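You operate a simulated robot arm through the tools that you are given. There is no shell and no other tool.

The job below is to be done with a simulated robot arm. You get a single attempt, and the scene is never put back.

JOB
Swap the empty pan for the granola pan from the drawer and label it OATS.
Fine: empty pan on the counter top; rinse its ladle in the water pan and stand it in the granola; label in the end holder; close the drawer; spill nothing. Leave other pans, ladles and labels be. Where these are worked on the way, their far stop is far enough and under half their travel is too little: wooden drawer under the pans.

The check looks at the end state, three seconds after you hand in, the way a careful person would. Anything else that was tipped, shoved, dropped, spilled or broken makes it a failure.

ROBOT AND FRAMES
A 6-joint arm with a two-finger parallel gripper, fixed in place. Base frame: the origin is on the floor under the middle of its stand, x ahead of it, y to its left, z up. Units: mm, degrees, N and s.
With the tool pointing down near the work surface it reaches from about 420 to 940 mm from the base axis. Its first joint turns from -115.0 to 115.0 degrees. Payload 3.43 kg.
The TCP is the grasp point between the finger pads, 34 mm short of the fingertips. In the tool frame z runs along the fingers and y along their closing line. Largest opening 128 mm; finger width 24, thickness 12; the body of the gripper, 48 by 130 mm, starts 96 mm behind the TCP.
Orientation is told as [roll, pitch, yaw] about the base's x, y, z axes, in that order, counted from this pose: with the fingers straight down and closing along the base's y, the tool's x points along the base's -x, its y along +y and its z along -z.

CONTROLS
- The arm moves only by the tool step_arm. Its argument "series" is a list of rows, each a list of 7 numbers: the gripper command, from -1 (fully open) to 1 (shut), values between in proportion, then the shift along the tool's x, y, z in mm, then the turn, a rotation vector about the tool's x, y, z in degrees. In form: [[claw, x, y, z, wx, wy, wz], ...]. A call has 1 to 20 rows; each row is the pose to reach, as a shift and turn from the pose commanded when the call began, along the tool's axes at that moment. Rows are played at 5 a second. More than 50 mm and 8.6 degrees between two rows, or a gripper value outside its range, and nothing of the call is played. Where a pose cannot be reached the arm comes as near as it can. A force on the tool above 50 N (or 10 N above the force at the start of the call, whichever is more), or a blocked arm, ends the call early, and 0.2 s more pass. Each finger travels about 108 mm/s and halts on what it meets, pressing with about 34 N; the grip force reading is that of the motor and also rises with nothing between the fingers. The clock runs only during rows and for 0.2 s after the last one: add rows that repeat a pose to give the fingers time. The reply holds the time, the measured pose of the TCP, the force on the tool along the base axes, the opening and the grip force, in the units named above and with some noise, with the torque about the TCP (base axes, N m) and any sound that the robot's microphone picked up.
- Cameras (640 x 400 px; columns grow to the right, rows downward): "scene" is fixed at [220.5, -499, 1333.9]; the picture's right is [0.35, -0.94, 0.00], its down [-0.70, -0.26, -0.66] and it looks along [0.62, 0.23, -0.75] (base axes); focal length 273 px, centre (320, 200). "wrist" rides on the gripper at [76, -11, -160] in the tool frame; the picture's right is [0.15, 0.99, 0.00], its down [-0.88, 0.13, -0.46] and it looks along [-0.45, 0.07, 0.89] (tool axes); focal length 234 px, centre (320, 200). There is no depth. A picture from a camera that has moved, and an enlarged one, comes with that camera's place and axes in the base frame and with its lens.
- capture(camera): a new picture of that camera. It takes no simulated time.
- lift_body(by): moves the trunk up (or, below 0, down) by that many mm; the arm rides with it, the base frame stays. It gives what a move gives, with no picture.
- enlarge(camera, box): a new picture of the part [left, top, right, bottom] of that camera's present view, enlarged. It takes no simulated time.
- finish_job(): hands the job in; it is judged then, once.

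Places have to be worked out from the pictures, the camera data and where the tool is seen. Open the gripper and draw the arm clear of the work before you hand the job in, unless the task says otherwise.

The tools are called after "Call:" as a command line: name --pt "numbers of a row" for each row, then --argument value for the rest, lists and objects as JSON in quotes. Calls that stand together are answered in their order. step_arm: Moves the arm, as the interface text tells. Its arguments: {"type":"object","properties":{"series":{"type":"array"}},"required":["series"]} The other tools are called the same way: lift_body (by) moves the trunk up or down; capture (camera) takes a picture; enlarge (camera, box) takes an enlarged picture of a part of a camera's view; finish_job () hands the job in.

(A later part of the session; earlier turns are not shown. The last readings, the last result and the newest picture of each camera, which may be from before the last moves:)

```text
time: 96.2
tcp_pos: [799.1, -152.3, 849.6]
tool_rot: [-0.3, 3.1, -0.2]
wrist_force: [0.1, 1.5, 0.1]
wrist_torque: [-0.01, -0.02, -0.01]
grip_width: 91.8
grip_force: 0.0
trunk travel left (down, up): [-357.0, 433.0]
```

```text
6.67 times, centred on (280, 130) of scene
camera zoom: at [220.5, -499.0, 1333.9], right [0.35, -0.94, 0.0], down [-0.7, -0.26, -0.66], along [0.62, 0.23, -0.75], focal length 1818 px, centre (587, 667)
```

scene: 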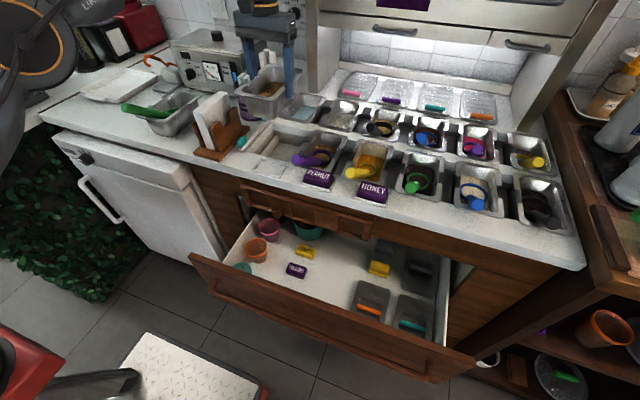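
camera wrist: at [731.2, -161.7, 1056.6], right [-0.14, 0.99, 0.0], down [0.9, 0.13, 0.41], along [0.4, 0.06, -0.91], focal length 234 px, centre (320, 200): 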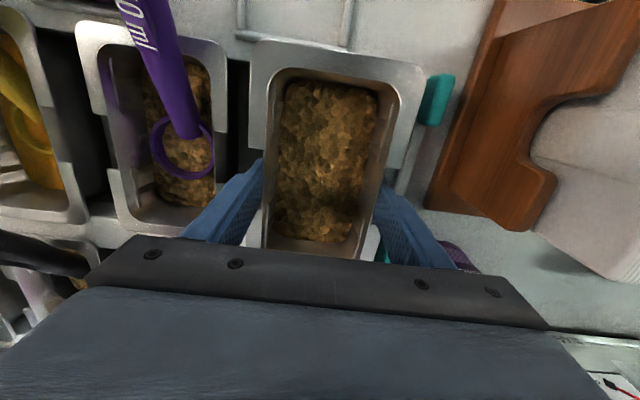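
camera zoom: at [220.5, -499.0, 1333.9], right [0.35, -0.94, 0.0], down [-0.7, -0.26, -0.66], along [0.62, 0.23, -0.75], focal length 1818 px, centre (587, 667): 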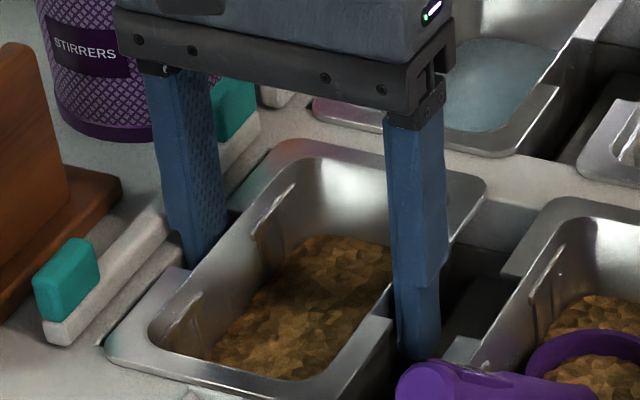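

The pan is seated and free. I rise straight up.

Call:
step_arm --pt "-0.43 0.5 0 -8 0 0 0" --pt "-0.43 1 0 -18 0 0 0" --pt "-0.43 1.6 0 -30 0 0 0" --pt "-0.43 2.6 0 -50 0 0 0" --pt "-0.43 4.2 0 -80 0 0 0" --pt "-0.43 6.2 0 -120 0 0 0" --pt "-0.43 8.3 0 -160 0 0 0"

Call:
capture --camera "wrist"

Call:
enlarge --camera "scene" --box '[210, 80, 350, 180]'

```text
time: 97.8
tcp_pos: [799.3, -149.0, 1007.5]
tool_rot: [-0.2, 3.1, -0.2]
wrist_force: [-0.2, -0.3, 0.1]
wrist_torque: [-0.01, 0.02, 0.02]
grip_width: 91.4
grip_force: 0.1
trunk travel left (down, up): [-357.0, 433.0]
```

```text
taken
camera wrist: at [731.8, -159.7, 1170.3], right [-0.14, 0.99, 0.01], down [0.9, 0.13, 0.41], along [0.4, 0.06, -0.91], focal length 234 px, centre (320, 200)
```

wrist: 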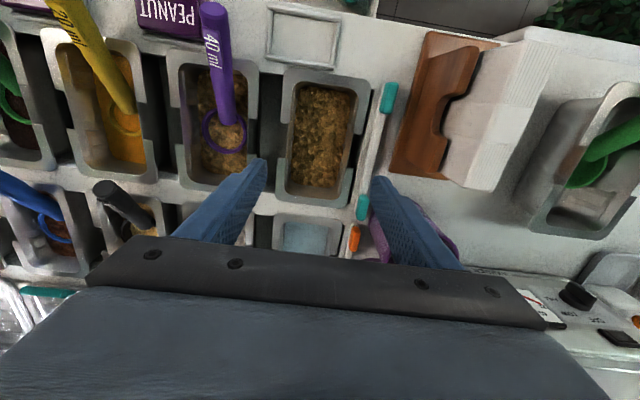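

```text
4.00 times, centred on (280, 130) of scene
camera zoom: at [220.5, -499.0, 1333.9], right [0.35, -0.94, 0.0], down [-0.7, -0.26, -0.66], along [0.62, 0.23, -0.75], focal length 1091 px, centre (480, 480)
```

zoom: 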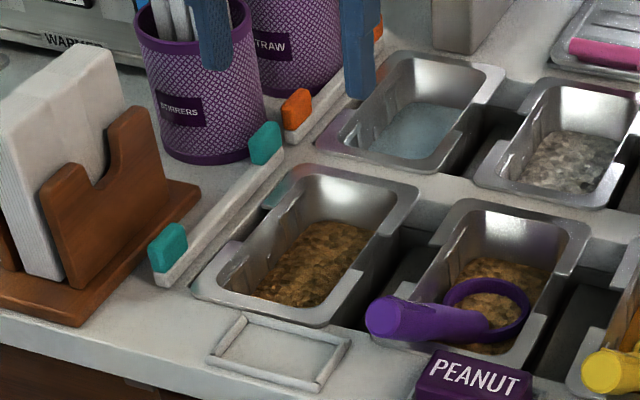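

The granola pan is seated like the other pans. Next the ladle: I level the tool, rise, and move over the empty pan to measure the ladle.

Call:
step_arm --pt "-0.43 0 0 -30 0 -1.5 0" --pt "-0.43 0 0 -55 0 -3 0" --pt "-0.43 10 40 -55 0 -3 0" --pt "-0.43 15 85 -55 0 -3 0" --pt "-0.43 20 130 -55 0 -3 0" --pt "-0.43 25 175 -55 0 -3 0" --pt "-0.43 30 220 -55 0 -3 0" --pt "-0.43 33 265 -55 0 -3 0" --pt "-0.43 33 310 -55 0 -3 0" --pt "-0.43 33 345 -55 0 -3 0" --pt "-0.43 33 345 -55 0 -3 0"

Call:
capture --camera "wrist"

Call:
enlarge --camera "wrist" --box '[220, 0, 420, 160]'

Call:
enlarge --camera "scene" --box '[100, 70, 220, 140]'

```text
time: 100.2
tcp_pos: [772.1, 192.7, 1062.5]
tool_rot: [-0.2, 0.0, -0.2]
wrist_force: [-0.3, 0.4, 0.3]
wrist_torque: [0.01, -0.01, 0.02]
grip_width: 91.3
grip_force: 0.0
trunk travel left (down, up): [-357.0, 433.0]
```

```text
taken
camera wrist: at [694.8, 182.4, 1223.4], right [-0.14, 0.99, 0.0], down [0.88, 0.13, 0.46], along [0.45, 0.06, -0.89], focal length 234 px, centre (320, 200)
```

wrist: 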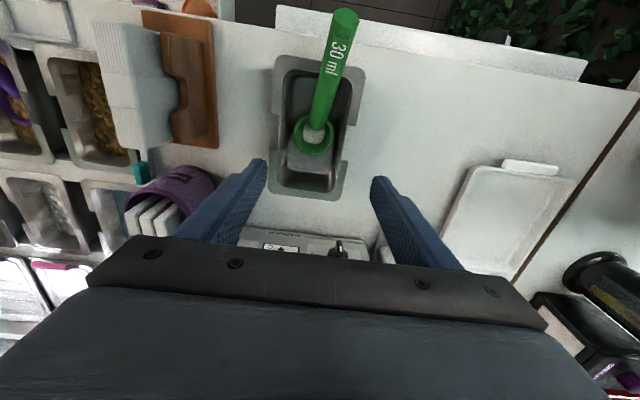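

```text
2.50 times, centred on (320, 80) of wrist
camera zoom: at [694.8, 182.4, 1223.4], right [-0.14, 0.99, 0.0], down [0.88, 0.13, 0.46], along [0.45, 0.06, -0.89], focal length 585 px, centre (320, 500)
```

zoom: 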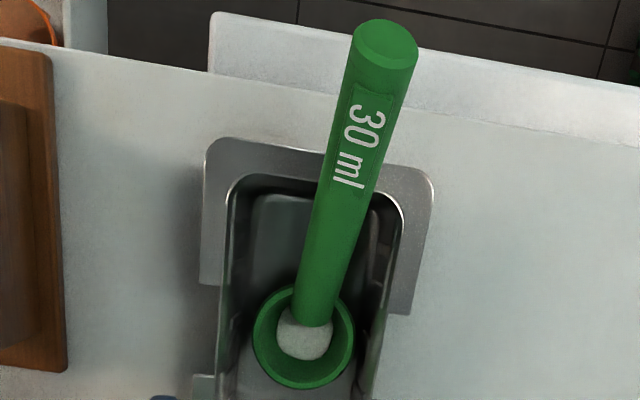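

```text
5.33 times, centred on (160, 105) of scene
camera zoom: at [220.5, -499.0, 1333.9], right [0.35, -0.94, 0.0], down [-0.7, -0.26, -0.66], along [0.62, 0.23, -0.75], focal length 1454 px, centre (1173, 707)
```

zoom: 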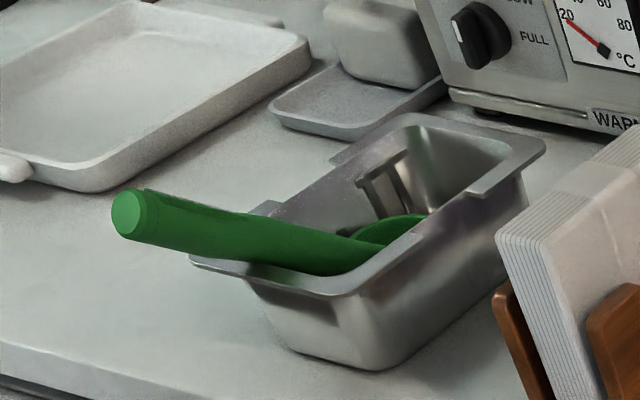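

Ladle handle: end at ≈(644, 197, 964), axis sloping down 36° toward the cup at ≈(767, 182), azimuth ≈6.5°. I position above the handle near its end with matching yaw.

Call:
step_arm --pt "0.06 33 0.5 0 0 0 3" --pt "0.06 67 1 0 0 0 6.5" --pt "0.06 101 1.2 0 0 0 6.5" --pt "0.06 101 1.2 40 0 0 6.5" --pt "0.06 101 1.2 60 0 0 6.5" --pt "0.06 101 1.2 60 0 0 6.5"

Call:
capture --camera "wrist"

Call:
enlarge --camera "scene" --box '[90, 50, 210, 140]'

```text
time: 101.5
tcp_pos: [666.4, 195.5, 1003.2]
tool_rot: [-0.2, -0.2, -6.6]
wrist_force: [0.1, 0.2, -0.2]
wrist_torque: [0.02, 0.01, 0.0]
grip_width: 60.3
grip_force: 0.1
trunk travel left (down, up): [-357.0, 433.0]
```

```text
taken
camera wrist: at [589.8, 194.4, 1164.1], right [-0.03, 1.0, 0.0], down [0.89, 0.03, 0.46], along [0.46, 0.01, -0.89], focal length 234 px, centre (320, 200)
```

wrist: 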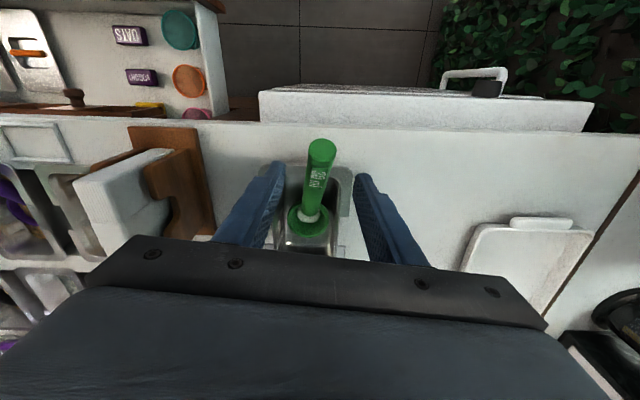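

```text
4.44 times, centred on (150, 95) of scene
camera zoom: at [220.5, -499.0, 1333.9], right [0.35, -0.94, 0.0], down [-0.7, -0.26, -0.66], along [0.62, 0.23, -0.75], focal length 1212 px, centre (1076, 667)
```

zoom: 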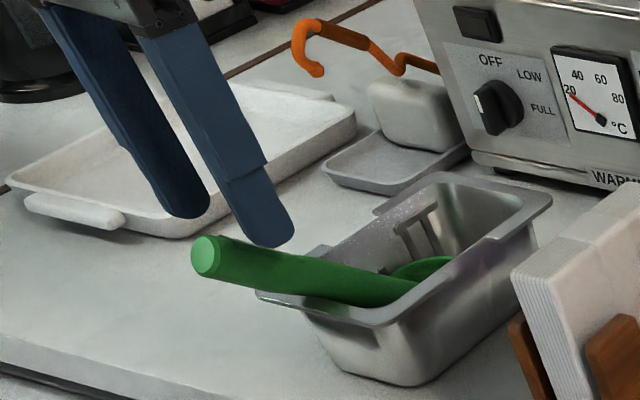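

Call:
enlarge --camera "wrist" --box '[260, 120, 380, 230]'

```text
3.64 times, centred on (320, 175) of wrist
camera zoom: at [589.8, 194.4, 1164.1], right [-0.03, 1.0, 0.0], down [0.89, 0.03, 0.46], along [0.46, 0.01, -0.89], focal length 852 px, centre (320, 291)
```

zoom: 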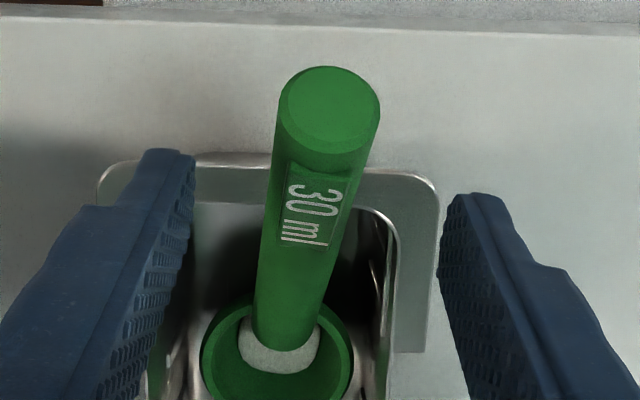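

The handle is centred between the fingers and aligned with the tool. I descend so the handle sits ~14 mm below the TCP, then close.

Call:
step_arm --pt "0.06 -2 -0.6 15 0 0 0" --pt "0.06 -4 -0.6 30 0 0 0" --pt "0.06 -4 -0.6 40 0 0 0" --pt "0.06 -4 -0.6 45 0 0 0" --pt "0.3 -4 -0.6 45 0 0 0" --pt "0.6 -4 -0.6 45 0 0 0" --pt "1 -4 -0.6 45 0 0 0" --pt "1 -4 -0.6 45 0 0 0"

Call:
enlarge --camera "wrist" --box '[260, 120, 380, 230]'

Call:
enlarge --camera "scene" --box '[90, 50, 210, 140]'

```text
time: 103.3
tcp_pos: [672.5, 193.3, 958.4]
tool_rot: [-0.1, 0.0, -6.6]
wrist_force: [0.5, 0.2, -0.4]
wrist_torque: [0.01, 0.01, 0.01]
grip_width: 25.3
grip_force: 34.1
trunk travel left (down, up): [-357.0, 433.0]
```

```text
3.64 times, centred on (320, 175) of wrist
camera zoom: at [595.7, 192.7, 1118.0], right [-0.03, 1.0, 0.0], down [0.89, 0.03, 0.46], along [0.46, 0.01, -0.89], focal length 852 px, centre (320, 291)
```

zoom: 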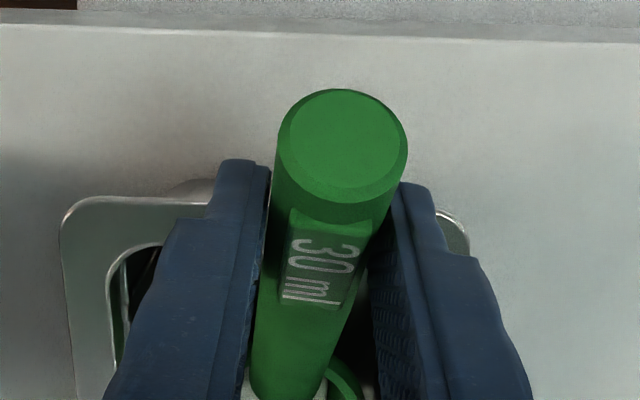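

```text
4.44 times, centred on (150, 95) of scene
camera zoom: at [220.5, -499.0, 1333.9], right [0.35, -0.94, 0.0], down [-0.7, -0.26, -0.66], along [0.62, 0.23, -0.75], focal length 1212 px, centre (1076, 667)
```

zoom: 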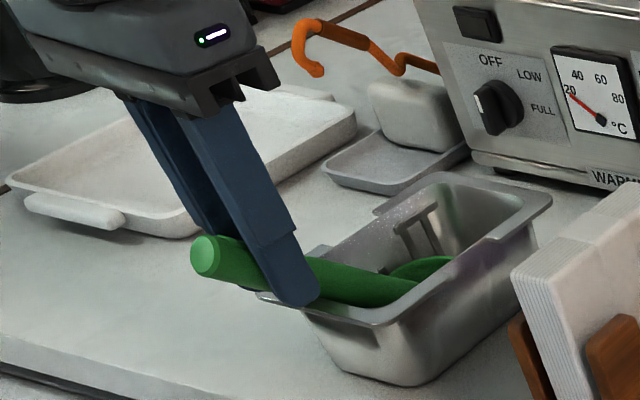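

Handle gripped (25 mm). I lift the ladle straight up.

Call:
step_arm --pt "1 0 0 -4 0 0 0" --pt "1 0 0 -10 0 0 0" --pt "1 0 0 -20 0 0 0" --pt "1 0 0 -35 0 0 0" --pt "1 0 0 -55 0 0 0" --pt "1 0 0 -75 0 0 0" --pt "1 0 0 -95 0 0 0" --pt "1 0 0 -115 0 0 0" --pt "1 0 0 -130 0 0 0"

Call:
capture --camera "scene"

Call:
enlarge --camera "scene" --box '[80, 20, 220, 130]'

Call:
capture --camera "wrist"

```text
time: 105.3
tcp_pos: [673.4, 193.9, 1091.1]
tool_rot: [-0.2, 0.0, -6.6]
wrist_force: [-0.3, -0.4, -0.5]
wrist_torque: [-0.01, 0.01, -0.02]
grip_width: 25.3
grip_force: 34.0
trunk travel left (down, up): [-357.0, 433.0]
```

```text
taken
```

scene: 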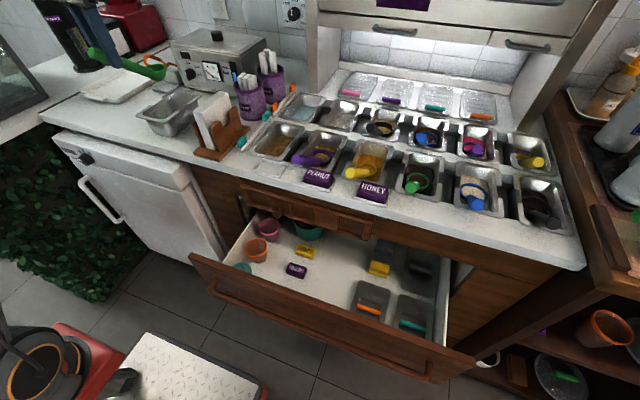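

```text
3.64 times, centred on (150, 75) of scene
camera zoom: at [220.5, -499.0, 1333.9], right [0.35, -0.94, 0.0], down [-0.7, -0.26, -0.66], along [0.62, 0.23, -0.75], focal length 992 px, centre (938, 654)
```

zoom: 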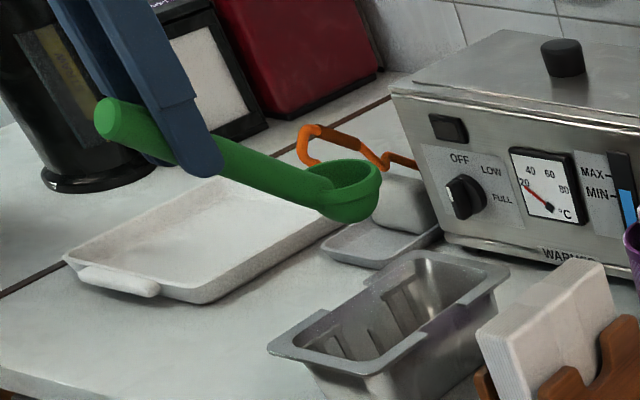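

```text
taken
camera wrist: at [595.9, 193.3, 1250.5], right [-0.03, 1.0, 0.0], down [0.89, 0.03, 0.46], along [0.46, 0.01, -0.89], focal length 234 px, centre (320, 200)
```

wrist: 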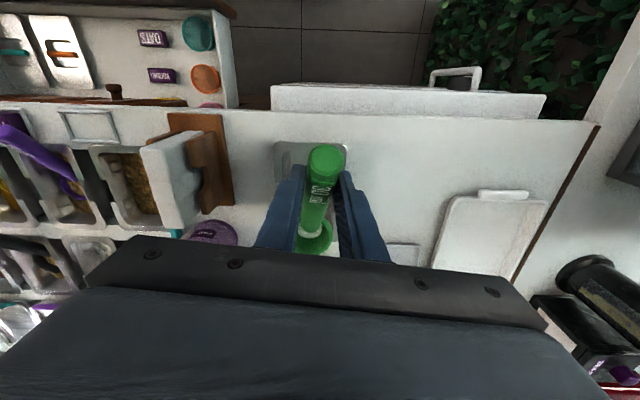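

The ladle is held firmly with some white residue in its cup. I raise the trunk (for reach and clearance) before carrying it to the water pan.

Call:
lift_body --by 190

Call:
step_arm --pt "1 0 -10 10 0 0 0" --pt "1 0 -40 30 0 0 0" --pt "1 0 -75 55 0 0 0" --pt "1 0 -110 80 0 0 0" --pt "1 0 -150 105 0 0 0" --pt "1 0 -190 125 0 0 0" --pt "1 0 -230 130 0 0 0" --pt "1 0 -270 130 0 0 0" --pt "1 0 -310 130 0 0 0"

Call:
capture --camera "scene"

```text
time: 107.4
tcp_pos: [674.0, 194.2, 1279.7]
tool_rot: [-0.1, 0.0, -6.7]
wrist_force: [0.2, 0.7, -0.8]
wrist_torque: [-0.02, 0.01, 0.0]
grip_width: 25.2
grip_force: 34.1
trunk travel left (down, up): [-547.0, 243.0]
```

```text
time: 109.4
tcp_pos: [638.8, -113.0, 1149.9]
tool_rot: [-0.2, -0.1, -6.6]
wrist_force: [0.5, -0.4, -0.2]
wrist_torque: [-0.02, 0.05, 0.05]
grip_width: 25.3
grip_force: 34.5
trunk travel left (down, up): [-547.0, 243.0]
```

```text
taken
```

scene: 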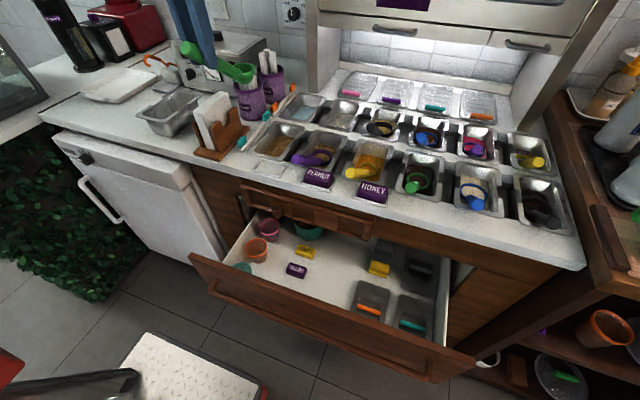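

I move forward toward the water pan (at ≈(985, −153)).

Call:
step_arm --pt "1 -10 0 0 0 0 0" --pt "1 -35 0 0 0 0 0" --pt "1 -65 0 0 0 0 0" --pt "1 -95 0 0 0 0 0" --pt "1 -125 0 0 0 0 0" --pt "1 -155 0 0 0 0 0" --pt "1 -185 0 0 0 0 0" --pt "1 -215 0 0 0 0 0" --pt "1 -240 0 0 0 0 0" --pt "1 -253 0.4 0 0 0 0"

Call:
capture --camera "scene"

Call:
capture --camera "wrist"

```text
time: 111.6
tcp_pos: [819.9, -133.0, 1134.7]
tool_rot: [-0.2, 0.0, -6.6]
wrist_force: [0.2, -0.1, -0.7]
wrist_torque: [0.02, 0.03, -0.01]
grip_width: 25.1
grip_force: 34.3
out of reach, approached as far as the arm can: row 7, 8, 9, 10
trunk travel left (down, up): [-547.0, 243.0]
```

```text
taken
```

scene: 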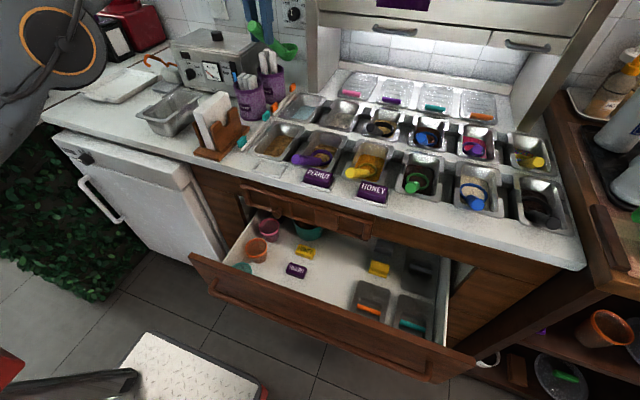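

```text
taken
camera wrist: at [742.8, -134.2, 1294.5], right [-0.03, 1.0, 0.0], down [0.89, 0.03, 0.46], along [0.46, 0.01, -0.89], focal length 234 px, centre (320, 200)
```

wrist: 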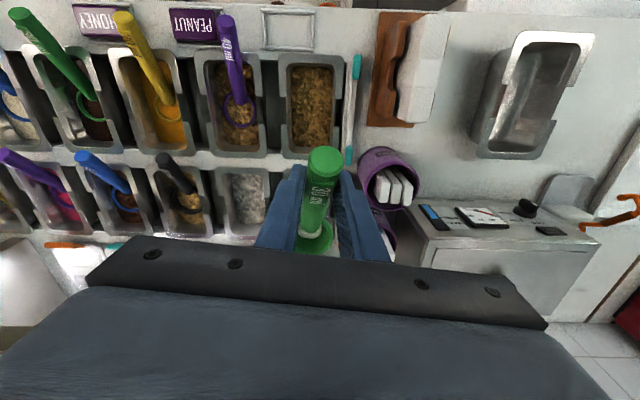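

Reach was limited at this height, so I raise the trunk 190 mm more and lower the arm by a similar amount to gain forward reach.

Call:
lift_body --by 190

Call:
step_arm --pt "1 20 0 20 0 0 0" --pt "1 40 0 50 0 0 0" --pt "1 60 0 90 0 0 0" --pt "1 70 0 130 0 0 0" --pt "1 70 0 170 0 0 0"

```text
time: 113.7
tcp_pos: [769.0, -132.6, 1322.3]
tool_rot: [-0.2, -0.2, -6.5]
wrist_force: [0.5, -0.6, -0.1]
wrist_torque: [-0.05, 0.02, 0.0]
grip_width: 25.4
grip_force: 34.0
trunk travel left (down, up): [-737.0, 53.0]
```

```text
time: 114.9
tcp_pos: [768.1, -137.4, 1246.5]
tool_rot: [0.3, 7.4, -6.7]
wrist_force: [1.7, -0.6, 1.1]
wrist_torque: [0.04, 0.07, -0.01]
grip_width: 25.3
grip_force: 33.6
out of reach, approached as far as the arm can: row 1, 2, 3, 4, 5
trunk travel left (down, up): [-737.0, 53.0]
```

The arm got stuck near a limit with some tilt. I back off toward the robot to a comfortable pose and see where the tool comes to rest.

Call:
step_arm --pt "1 30 0 0 0 0 0" --pt "1 60 0 0 0 0 0" --pt "1 90 0 0 0 0 0" --pt "1 120 0 0 0 0 0" --pt "1 150 0 0 0 0 0" --pt "1 150 0 0 0 0 0" --pt "1 150 0 0 0 0 0"

Call:
capture --camera "scene"

```text
time: 116.5
tcp_pos: [617.1, -118.3, 1269.1]
tool_rot: [0.3, 7.2, -6.6]
wrist_force: [-0.6, -0.4, -1.8]
wrist_torque: [-0.02, 0.01, 0.0]
grip_width: 25.2
grip_force: 34.0
out of reach, approached as far as the arm can: row 1, 2
trunk travel left (down, up): [-737.0, 53.0]
```

```text
taken
```

scene: 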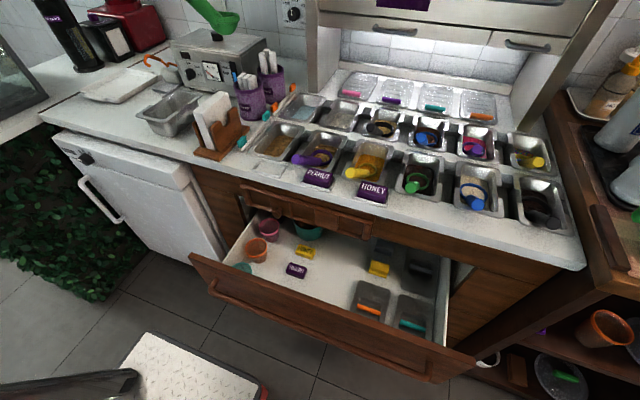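

The commanded pose now equals the achieved one (7° tilted). I level the tool and lower the arm toward a good working height in this comfortable region.

Call:
step_arm --pt "1 0 0 0 0 -3.6 0" --pt "1 0 0 0 0 -7.2 0" --pt "1 0 0 0 0 -7.2 0"

Call:
step_arm --pt "1 0 0 20 0 0 0" --pt "1 0 0 50 0 0 0" --pt "1 0 0 80 0 0 0" --pt "1 0 0 110 0 0 0" --pt "1 0 0 130 0 0 0" --pt "1 0 0 130 0 0 0"

```text
time: 117.3
tcp_pos: [616.8, -118.3, 1271.1]
tool_rot: [0.3, -0.2, -6.6]
wrist_force: [0.3, 0.5, -0.4]
wrist_torque: [-0.02, 0.03, 0.03]
grip_width: 25.2
grip_force: 33.6
trunk travel left (down, up): [-737.0, 53.0]
```

```text
time: 118.7
tcp_pos: [614.0, -118.8, 1137.7]
tool_rot: [0.3, -0.1, -6.7]
wrist_force: [-0.3, -1.1, -1.1]
wrist_torque: [0.0, -0.03, 0.01]
grip_width: 25.3
grip_force: 34.1
trunk travel left (down, up): [-737.0, 53.0]
```

Now at a low relative height, I move forward in steps to test the reach.

Call:
step_arm --pt "1 -10 0 0 0 0 0" --pt "1 -35 1 0 0 0 0" --pt "1 -65 2 0 0 0 0" --pt "1 -95 3 0 0 0 0" --pt "1 -125 4 0 0 0 0" --pt "1 -155 5 0 0 0 0" --pt "1 -180 6 0 0 0 0" --pt "1 -200 6.5 0 0 0 0"

```text
time: 120.5
tcp_pos: [813.9, -135.1, 1139.5]
tool_rot: [0.2, 0.0, -6.7]
wrist_force: [-0.7, -0.4, -0.2]
wrist_torque: [0.03, 0.04, -0.05]
grip_width: 25.2
grip_force: 34.3
trunk travel left (down, up): [-737.0, 53.0]
```

Good reach here. I go on the remaining ~77 mm.

Call:
step_arm --pt "1 -15 0 0 0 0 0" --pt "1 -35 1 0 0 0 0" --pt "1 -55 2 0 0 0 0" --pt "1 -70 2.5 0 0 0 0" --pt "1 -77 3 0 0 0 0"

Call:
capture --camera "scene"

Call:
capture --camera "wrist"

```text
time: 121.7
tcp_pos: [830.1, -133.1, 1132.3]
tool_rot: [0.2, 0.0, -6.7]
wrist_force: [-0.5, -1.2, 0.1]
wrist_torque: [-0.02, 0.03, -0.02]
grip_width: 25.3
grip_force: 33.2
out of reach, approached as far as the arm can: row 2, 3, 4, 5
trunk travel left (down, up): [-737.0, 53.0]
```

```text
taken
```

scene: 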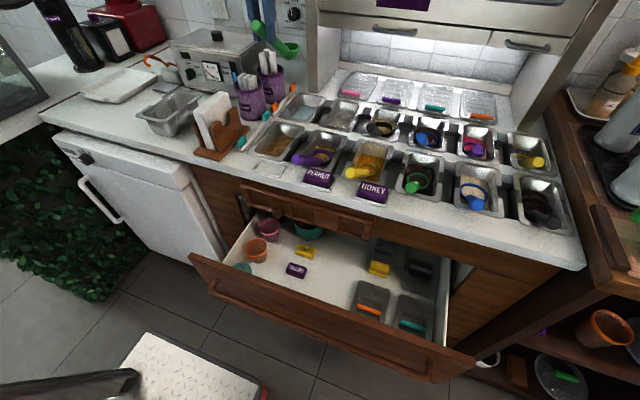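

```text
taken
camera wrist: at [753.0, -136.2, 1292.3], right [-0.03, 1.0, 0.0], down [0.89, 0.02, 0.46], along [0.46, 0.02, -0.89], focal length 234 px, centre (320, 200)
```

wrist: 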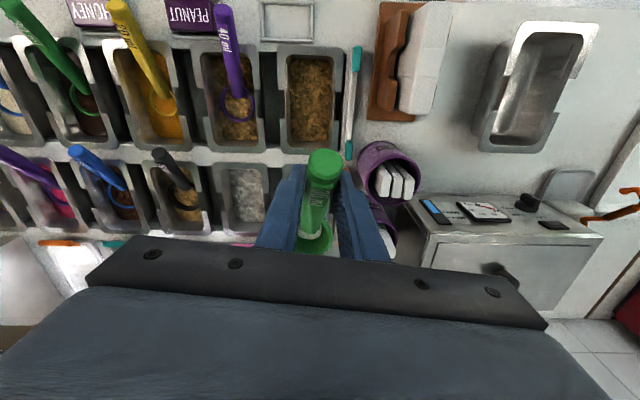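

The vertical-tool reach ends ~20 mm short of the water pan. I'll put the ladle back in the empty pan exactly as it was and re-grip it with the tool tilted forward, which extends the reach.

Call:
step_arm --pt "1 20 0 0 0 0 0" --pt "1 50 -1 0 0 0 0" --pt "1 85 -2 0 0 0 0" --pt "1 120 -3 0 0 0 0" --pt "1 155 -4 0 0 0 0" --pt "1 185 -4 0 0 0 0" --pt "1 190 20 0 0 0 0" --pt "1 190 55 0 0 0 0" --pt "1 191 95 0 0 0 0" --pt "1 192 135 0 0 0 0" --pt "1 193 175 0 0 0 0" --pt "1 193 215 0 0 0 0" --pt "1 194 255 0 0 0 0" --pt "1 194 285 0 0 0 0" --pt "1 194.6 305 0 0 0 0" --pt "1 194.6 305.3 0 0 0 0"

Call:
lift_body --by -130

Call:
enlarge --camera "scene" --box '[80, 20, 220, 130]'

Call:
capture --camera "wrist"

```text
time: 125.1
tcp_pos: [672.8, 190.7, 1138.2]
tool_rot: [0.3, 0.0, -6.7]
wrist_force: [-0.2, 0.3, -0.5]
wrist_torque: [-0.03, -0.02, 0.02]
grip_width: 25.2
grip_force: 34.0
trunk travel left (down, up): [-737.0, 53.0]
```

```text
time: 126.7
tcp_pos: [672.2, 191.3, 1007.3]
tool_rot: [0.3, -0.1, -6.7]
wrist_force: [-1.0, -0.2, -0.1]
wrist_torque: [-0.01, 0.02, -0.04]
grip_width: 25.1
grip_force: 33.7
trunk travel left (down, up): [-607.0, 183.0]
```

```text
3.64 times, centred on (150, 75) of scene
camera zoom: at [220.5, -499.0, 1333.9], right [0.35, -0.94, 0.0], down [-0.7, -0.26, -0.66], along [0.62, 0.23, -0.75], focal length 992 px, centre (938, 654)
```

zoom: 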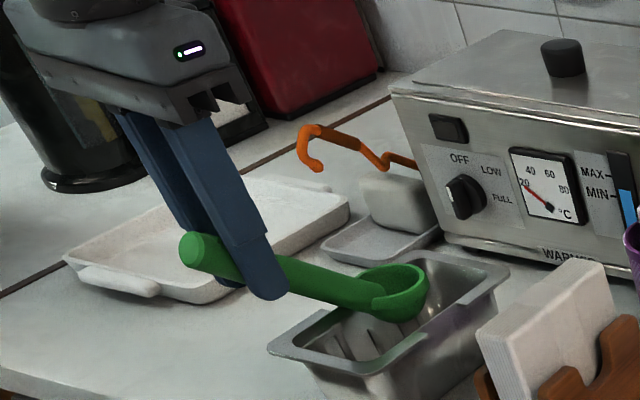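

```text
taken
camera wrist: at [594.0, 188.6, 1166.9], right [-0.03, 1.0, 0.0], down [0.89, 0.02, 0.46], along [0.46, 0.02, -0.89], focal length 234 px, centre (320, 200)
```

wrist: 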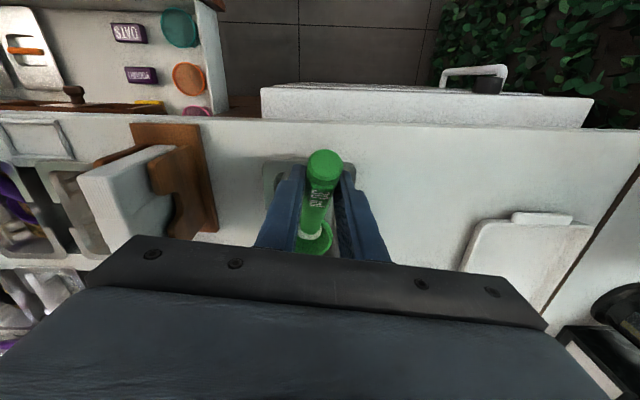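

I correct ~3 mm, then lower the ladle back into the pan at the recorded pose.

Call:
step_arm --pt "1 -1.3 3.2 8 0.4 0 0" --pt "1 -1.3 3.2 18 0.4 0 0" --pt "1 -1.3 3.2 28 0.4 0 0" --pt "1 -1.3 3.2 36 0.4 0 0" --pt "1 -1.3 3.2 42 0.4 0 0" --pt "1 -1.3 3.2 46 0.4 0 0" --pt "1 -1.3 3.2 48 0.4 0 0"

Call:
enlarge --camera "scene" --box '[90, 50, 210, 140]'

Call:
enlarge --camera "wrist" --box '[240, 120, 400, 260]'

```text
time: 128.3
tcp_pos: [674.3, 193.9, 960.0]
tool_rot: [-0.1, 0.0, -6.7]
wrist_force: [0.8, 0.2, -0.5]
wrist_torque: [0.0, 0.02, 0.0]
grip_width: 25.4
grip_force: 34.1
trunk travel left (down, up): [-607.0, 183.0]
```

```text
4.44 times, centred on (150, 95) of scene
camera zoom: at [220.5, -499.0, 1333.9], right [0.35, -0.94, 0.0], down [-0.7, -0.26, -0.66], along [0.62, 0.23, -0.75], focal length 1212 px, centre (1076, 667)
```

zoom: 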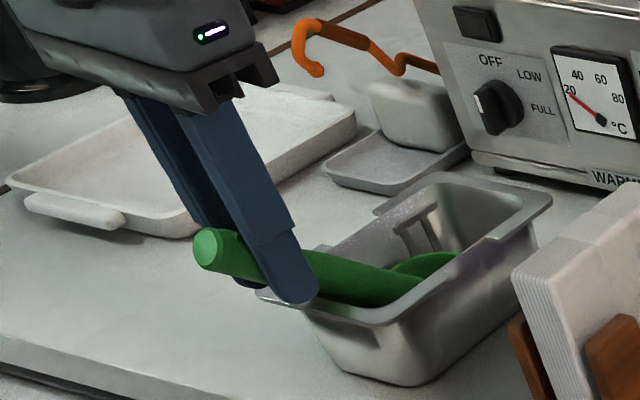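

```text
2.86 times, centred on (320, 190) of wrist
camera zoom: at [596.3, 193.0, 1119.5], right [-0.03, 1.0, 0.0], down [0.89, 0.03, 0.46], along [0.46, 0.01, -0.89], focal length 669 px, centre (320, 229)
```

zoom: 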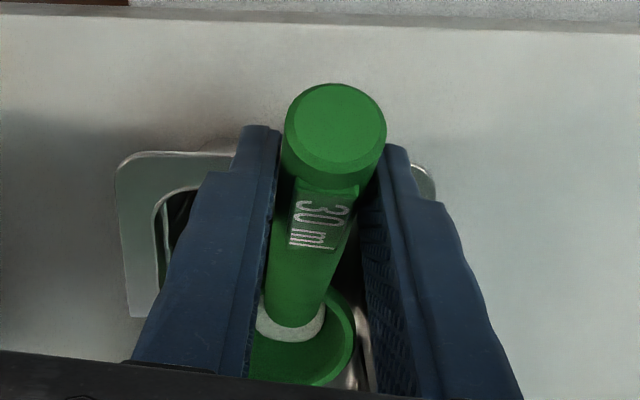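

Slightly above its rest; I lower 2 mm more and release gently.

Call:
step_arm --pt "1 0 0 1 0 0 0" --pt "1 0 0 2 0 0 0" --pt "0.55 0 0 2 0 0 0" --pt "0.4 0 0 2 0 0 0" --pt "0.2 0 0 2 0 0 0" --pt "0.06 0 0 2 0 0 0"

Call:
enlarge --camera "scene" --box '[90, 50, 210, 140]'

Call:
enlarge --camera "wrist" --box '[240, 120, 400, 260]'

```text
time: 129.7
tcp_pos: [672.6, 194.2, 958.0]
tool_rot: [-0.1, -0.1, -6.6]
wrist_force: [1.8, 0.3, -1.1]
wrist_torque: [0.0, 0.0, -0.02]
grip_width: 60.1
grip_force: 0.0
trunk travel left (down, up): [-607.0, 183.0]
```

```text
4.44 times, centred on (150, 95) of scene
camera zoom: at [220.5, -499.0, 1333.9], right [0.35, -0.94, 0.0], down [-0.7, -0.26, -0.66], along [0.62, 0.23, -0.75], focal length 1212 px, centre (1076, 667)
```

zoom: 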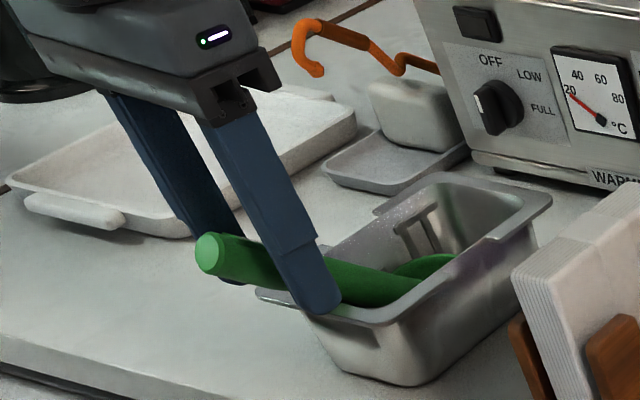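

```text
2.86 times, centred on (320, 190) of wrist
camera zoom: at [596.2, 192.6, 1117.2], right [-0.03, 1.0, 0.0], down [0.89, 0.03, 0.46], along [0.46, 0.01, -0.89], focal length 669 px, centre (320, 229)
```

zoom: 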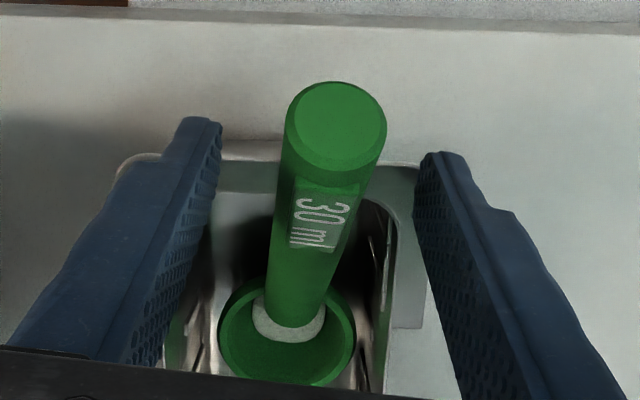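

The ladle rests as before. I rise, back off, and tilt the tool 35° forward for the new grip.

Call:
step_arm --pt "0.06 0 0 -20 0 0 0" --pt "0.06 0 0 -45 0 0 0" --pt "0.06 0 0 -70 0 0 0" --pt "0.06 25 0 -70 0 -7 0" --pt "0.06 50 0 -70 0 -14 0" --pt "0.06 50 0 -70 0 -21 0" --pt "0.06 50 0 -70 0 -28 0" --pt "0.06 50 0 -70 0 -35 0" --pt "0.06 50 0 -70 0 -35 0"

Call:
capture --camera "wrist"

Call:
enlarge --camera "scene" --box '[60, 30, 220, 140]'

```text
time: 131.7
tcp_pos: [623.6, 200.3, 1027.5]
tool_rot: [-0.1, -35.1, -6.6]
wrist_force: [-0.2, 0.2, -0.6]
wrist_torque: [0.01, 0.02, 0.0]
grip_width: 60.3
grip_force: 0.0
trunk travel left (down, up): [-607.0, 183.0]
```

```text
taken
camera wrist: at [468.8, 208.0, 1114.6], right [0.0, 1.0, -0.09], down [0.47, 0.08, 0.88], along [0.88, -0.04, -0.47], focal length 234 px, centre (320, 200)
```

wrist: 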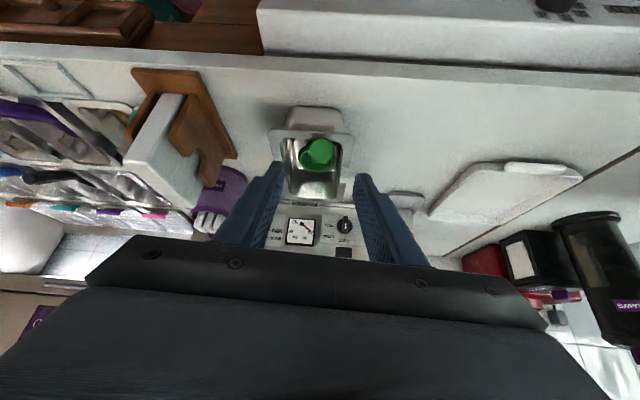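

```text
3.64 times, centred on (140, 85) of scene
camera zoom: at [220.5, -499.0, 1333.9], right [0.35, -0.94, 0.0], down [-0.7, -0.26, -0.66], along [0.62, 0.23, -0.75], focal length 992 px, centre (974, 618)
```

zoom: 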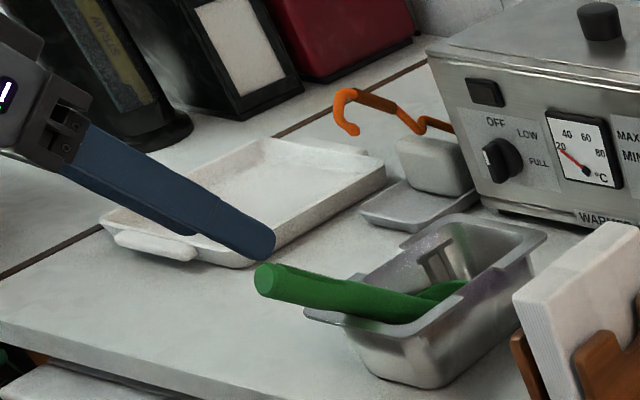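

Call:
enlarge --camera "wrist" --box '[260, 100, 380, 210]'

```text
3.64 times, centred on (320, 155) of wrist
camera zoom: at [468.8, 208.0, 1114.6], right [0.0, 1.0, -0.09], down [0.47, 0.08, 0.88], along [0.88, -0.04, -0.47], focal length 852 px, centre (320, 364)
```

zoom: 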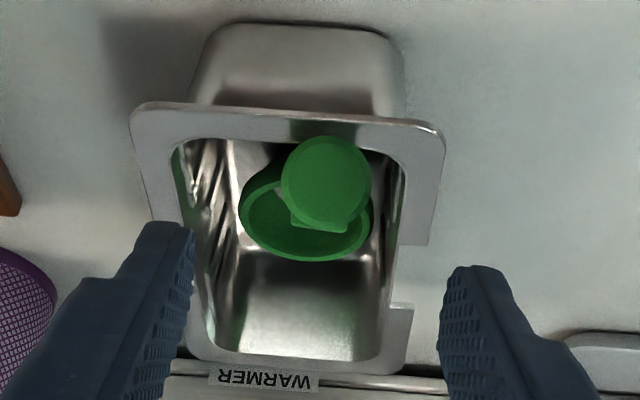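

The handle end is centred; I advance along the tool axis so ~22 mm (plus fingertips) overlap the handle, then close.

Call:
step_arm --pt "0.06 3.4 -0.2 15 0 0 0" --pt "0.06 3.4 -0.2 35 0 0 0" --pt "0.06 3.4 -0.2 55 0 0 0" --pt "0.06 3.4 -0.2 70 0 0 0" --pt "0.06 3.4 -0.2 80 0 0 0" --pt "0.06 3.4 -0.2 85 0 0 0" --pt "0.3 3.4 -0.2 85 0 0 0"

Call:
enlarge --camera "wrist" --box '[240, 100, 400, 240]'

Call:
enlarge --camera "scene" --box '[90, 50, 210, 140]'

```text
time: 133.3
tcp_pos: [668.7, 194.4, 956.1]
tool_rot: [-0.1, -35.1, -6.5]
wrist_force: [-0.3, -0.1, -0.4]
wrist_torque: [0.02, 0.0, 0.02]
grip_width: 44.9
grip_force: 0.0
trunk travel left (down, up): [-607.0, 183.0]
```

```text
2.86 times, centred on (320, 170) of wrist
camera zoom: at [513.3, 201.6, 1043.4], right [0.0, 1.0, -0.09], down [0.47, 0.08, 0.88], along [0.88, -0.04, -0.47], focal length 669 px, centre (320, 286)
```

zoom: 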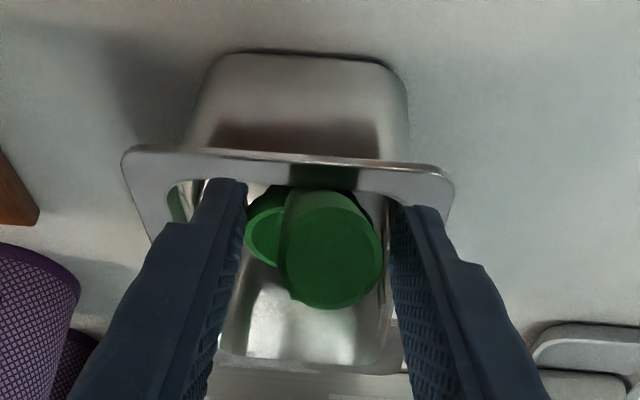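

```text
4.44 times, centred on (150, 95) of scene
camera zoom: at [220.5, -499.0, 1333.9], right [0.35, -0.94, 0.0], down [-0.7, -0.26, -0.66], along [0.62, 0.23, -0.75], focal length 1212 px, centre (1076, 667)
```

zoom: 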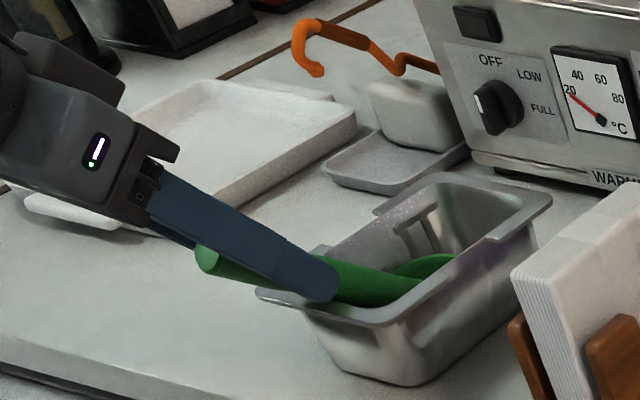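

Call:
step_arm --pt "0.5 0 0 0 0 0 0" --pt "0.7 0 0 0 0 0 0" --pt "1 0 0 0 0 0 0" --pt "1 0 0 0 0 0 0"

Call:
enlarge --camera "scene" --box '[90, 50, 210, 140]'

```text
time: 134.3
tcp_pos: [668.1, 194.7, 956.2]
tool_rot: [-0.1, -34.9, -6.6]
wrist_force: [0.2, 0.3, 0.7]
wrist_torque: [0.03, -0.04, 0.0]
grip_width: 25.3
grip_force: 33.8
trunk travel left (down, up): [-607.0, 183.0]
```

```text
4.44 times, centred on (150, 95) of scene
camera zoom: at [220.5, -499.0, 1333.9], right [0.35, -0.94, 0.0], down [-0.7, -0.26, -0.66], along [0.62, 0.23, -0.75], focal length 1212 px, centre (1076, 667)
```

zoom: 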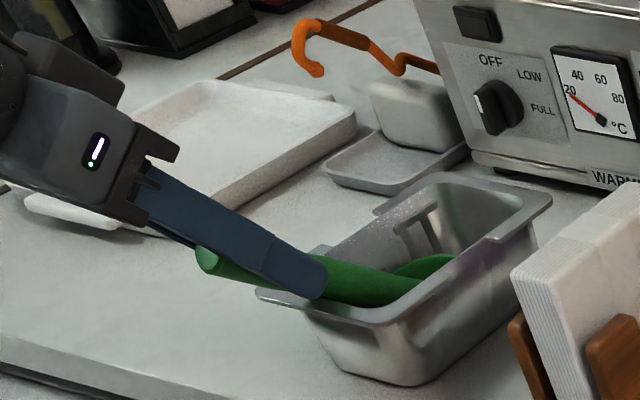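

Ladle gripped again with the tool tilted 35°. I lift it with the trunk.

Call:
lift_body --by 140

Call:
step_arm --pt "1 10 0 -7 0 0 0" --pt "1 30 0 -21 0 0 0" --pt "1 55 0 -39 0 0 0" --pt "1 75 0 -53 0 0 0" --pt "1 88 0 -62 0 0 0"

Call:
enlarge --camera "scene" --box '[60, 0, 240, 130]'

```text
time: 136.0
tcp_pos: [669.1, 194.5, 1095.3]
tool_rot: [-0.1, -34.9, -6.7]
wrist_force: [0.7, -0.1, -0.7]
wrist_torque: [0.01, 0.01, -0.02]
grip_width: 25.1
grip_force: 33.9
trunk travel left (down, up): [-747.0, 43.0]
```

```text
time: 137.2
tcp_pos: [562.8, 206.4, 1095.5]
tool_rot: [-0.1, -34.9, -6.6]
wrist_force: [0.0, 0.7, -1.1]
wrist_torque: [-0.01, 0.03, 0.03]
grip_width: 25.0
grip_force: 34.4
trunk travel left (down, up): [-747.0, 43.0]
```

```text
3.08 times, centred on (150, 65) of scene
camera zoom: at [220.5, -499.0, 1333.9], right [0.35, -0.94, 0.0], down [-0.7, -0.26, -0.66], along [0.62, 0.23, -0.75], focal length 839 px, centre (843, 615)
```

zoom: 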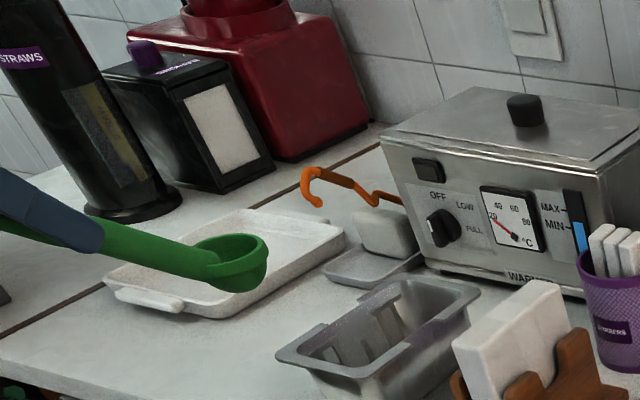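

Ladle held well. I traverse right to y≈−128, in front of the counter objects.

Call:
step_arm --pt "1 -1 -10 0.7 0 0 0" --pt "1 -4 -40 2.7 0 0 0" --pt "1 -7 -75 5 0 0 0" --pt "1 -11 -115 7.7 0 0 0" --pt "1 -15 -155 10.3 0 0 0" --pt "1 -18 -195 13 0 0 0" --pt "1 -22 -235 15.7 0 0 0" --pt "1 -26 -270 18 0 0 0" --pt "1 -29 -305 20.3 0 0 0" --pt "1 -31 -325 21.7 0 0 0" --pt "1 -31.5 -333 22 0 0 0"

Call:
capture --camera "scene"

```text
time: 139.6
tcp_pos: [562.0, -127.4, 1097.6]
tool_rot: [-0.2, -35.2, -6.6]
wrist_force: [0.0, 0.4, -0.6]
wrist_torque: [-0.05, 0.06, 0.01]
grip_width: 25.1
grip_force: 34.1
out of reach, approached as far as the arm can: row 8, 9
trunk travel left (down, up): [-747.0, 43.0]
```

```text
taken
```

scene: 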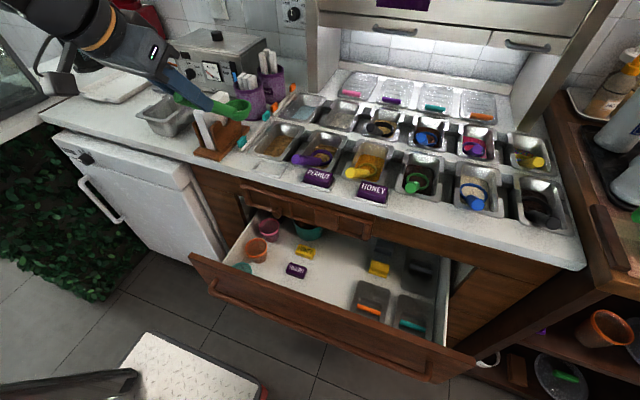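

Now forward over the granola pan toward the water pan, keeping height.

Call:
step_arm --pt "1 -10 1 7 0 0 0" --pt "1 -32 3 22.4 0 0 0" --pt "1 -57 5 40 0 0 0" --pt "1 -82 7.5 57.5 0 0 0" --pt "1 -107 10 75 0 0 0" --pt "1 -132 12.2 92.5 0 0 0" --pt "1 -157 14.5 110 0 0 0" --pt "1 -182 16.8 127.5 0 0 0" --pt "1 -207 19 145 0 0 0" --pt "1 -232 21.4 162.6 0 0 0" --pt "1 -252 23.2 176.6 0 0 0" --pt "1 -264.7 24.4 185.5 0 0 0" --pt "1 -264.7 24.4 185.5 0 0 0"

Call:
capture --camera "scene"

Call:
capture --camera "wrist"

```text
time: 142.4
tcp_pos: [849.6, -163.2, 1081.8]
tool_rot: [2.1, -36.2, -6.6]
wrist_force: [0.0, -0.1, -0.6]
wrist_torque: [-0.02, 0.03, 0.01]
grip_width: 25.1
grip_force: 34.1
out of reach, approached as far as the arm can: row 8, 9, 10, 11, 12, 13
trunk travel left (down, up): [-747.0, 43.0]
```

```text
taken
```

scene: 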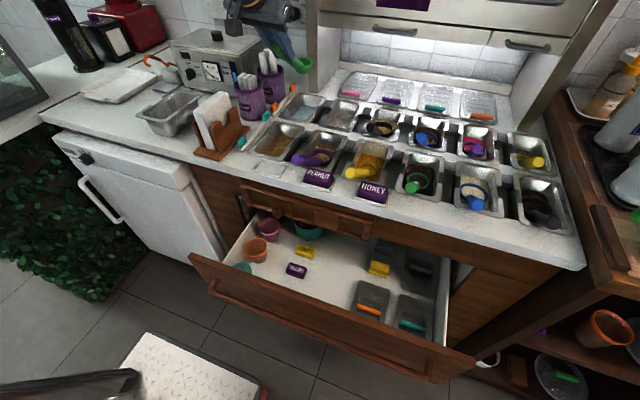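

```text
taken
camera wrist: at [692.2, -161.9, 1167.2], right [-0.03, 1.0, -0.06], down [0.45, 0.06, 0.89], along [0.89, 0.0, -0.45], focal length 234 px, centre (320, 200)
```

wrist: 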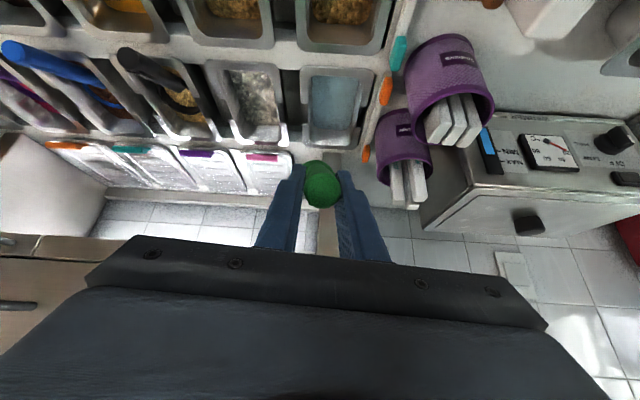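

Reach seems worse with a high trunk, so I retreat, level the roll, and will repeat with the trunk low and the arm raised instead.

Call:
step_arm --pt "1 25 0 -18 0.5 0.3 0" --pt "1 55 0 -40 1 0.6 0" --pt "1 85 0 -62 1.5 0.9 0" --pt "1 115 0 -84 2.1 1.2 0" --pt "1 140 0 -103 2.1 1.2 0" --pt "1 161 0 -118 2.1 1.2 0" --pt "1 161 0 -118 2.1 1.2 0"

Call:
step_arm --pt "1 -10 0 -15 0 0 0" --pt "1 -30 0 -43 0 0 0" --pt "1 -52 0 -75 0 0 0" --pt "1 -75 0 -107 0 0 0" --pt "1 -98 0 -140 0 0 0" --pt "1 -120 0 -172 0 0 0" --pt "1 -138 0 -197 0 0 0" --pt "1 -143 0 -205 0 0 0"

```text
time: 144.0
tcp_pos: [652.8, -139.5, 1085.4]
tool_rot: [-1.9, -34.0, -6.6]
wrist_force: [0.6, -0.4, -0.7]
wrist_torque: [-0.02, 0.04, -0.01]
grip_width: 25.4
grip_force: 34.3
out of reach, approached as far as the arm can: row 1, 2, 3, 4, 5
trunk travel left (down, up): [-747.0, 43.0]
```

```text
time: 145.8
tcp_pos: [636.2, -165.4, 1314.8]
tool_rot: [2.1, -35.8, -6.6]
wrist_force: [0.4, -0.5, -0.9]
wrist_torque: [0.01, 0.04, -0.02]
grip_width: 25.3
grip_force: 33.9
out of reach, approached as far as the arm can: row 2, 3, 4, 5, 6, 7, 8
trunk travel left (down, up): [-747.0, 43.0]
```

Odd limits at this trunk height. I lower the trunk 300 mm here (the path below is clear) and then re-level the tool.

Call:
lift_body --by -290

Call:
capture --camera "scene"

```text
time: 148.7
tcp_pos: [645.0, -166.7, 1023.0]
tool_rot: [2.1, -35.8, -6.6]
wrist_force: [0.4, -0.1, -0.7]
wrist_torque: [-0.02, 0.02, 0.01]
grip_width: 25.0
grip_force: 34.1
trunk travel left (down, up): [-457.0, 333.0]
```

```text
taken
```

scene: 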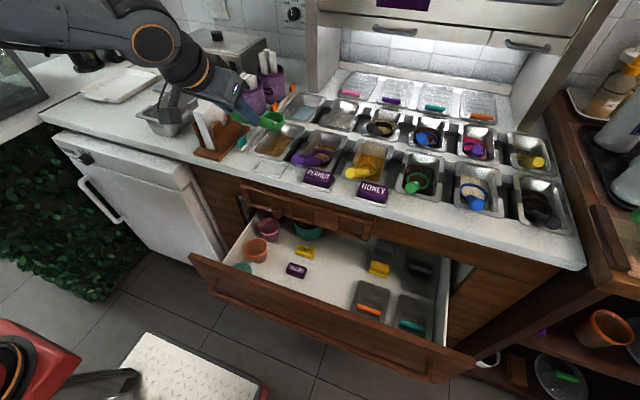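

Call:
step_arm --pt "1 0 0 0 1 0.4 0" --pt "1 0 0 0 2 0.8 0" --pt "1 0 0 0 2 0.8 0"

```text
time: 149.5
tcp_pos: [646.1, -166.8, 1022.3]
tool_rot: [0.5, -35.3, -6.6]
wrist_force: [0.7, -1.3, -0.2]
wrist_torque: [0.02, 0.03, -0.02]
grip_width: 25.0
grip_force: 34.5
trunk travel left (down, up): [-457.0, 333.0]
```

Level again. I advance toward the water pan with the trunk low.

Call:
step_arm --pt "1 -10 4 7 0 0 0" --pt "1 -30 12 21 0 0 0" --pt "1 -55 20 38.5 0 0 0" --pt "1 -80 28 56 0 0 0" --pt "1 -105 36 73.6 0 0 0" --pt "1 -130 44 91 0 0 0" --pt "1 -150 50 105 0 0 0"

```text
time: 151.1
tcp_pos: [811.1, -157.8, 1011.1]
tool_rot: [3.8, -36.7, -6.7]
wrist_force: [-0.1, 0.0, -0.2]
wrist_torque: [-0.02, 0.06, 0.0]
grip_width: 25.4
grip_force: 34.3
out of reach, approached as far as the arm can: row 1, 2, 3, 4, 5, 6, 7
trunk travel left (down, up): [-457.0, 333.0]
```

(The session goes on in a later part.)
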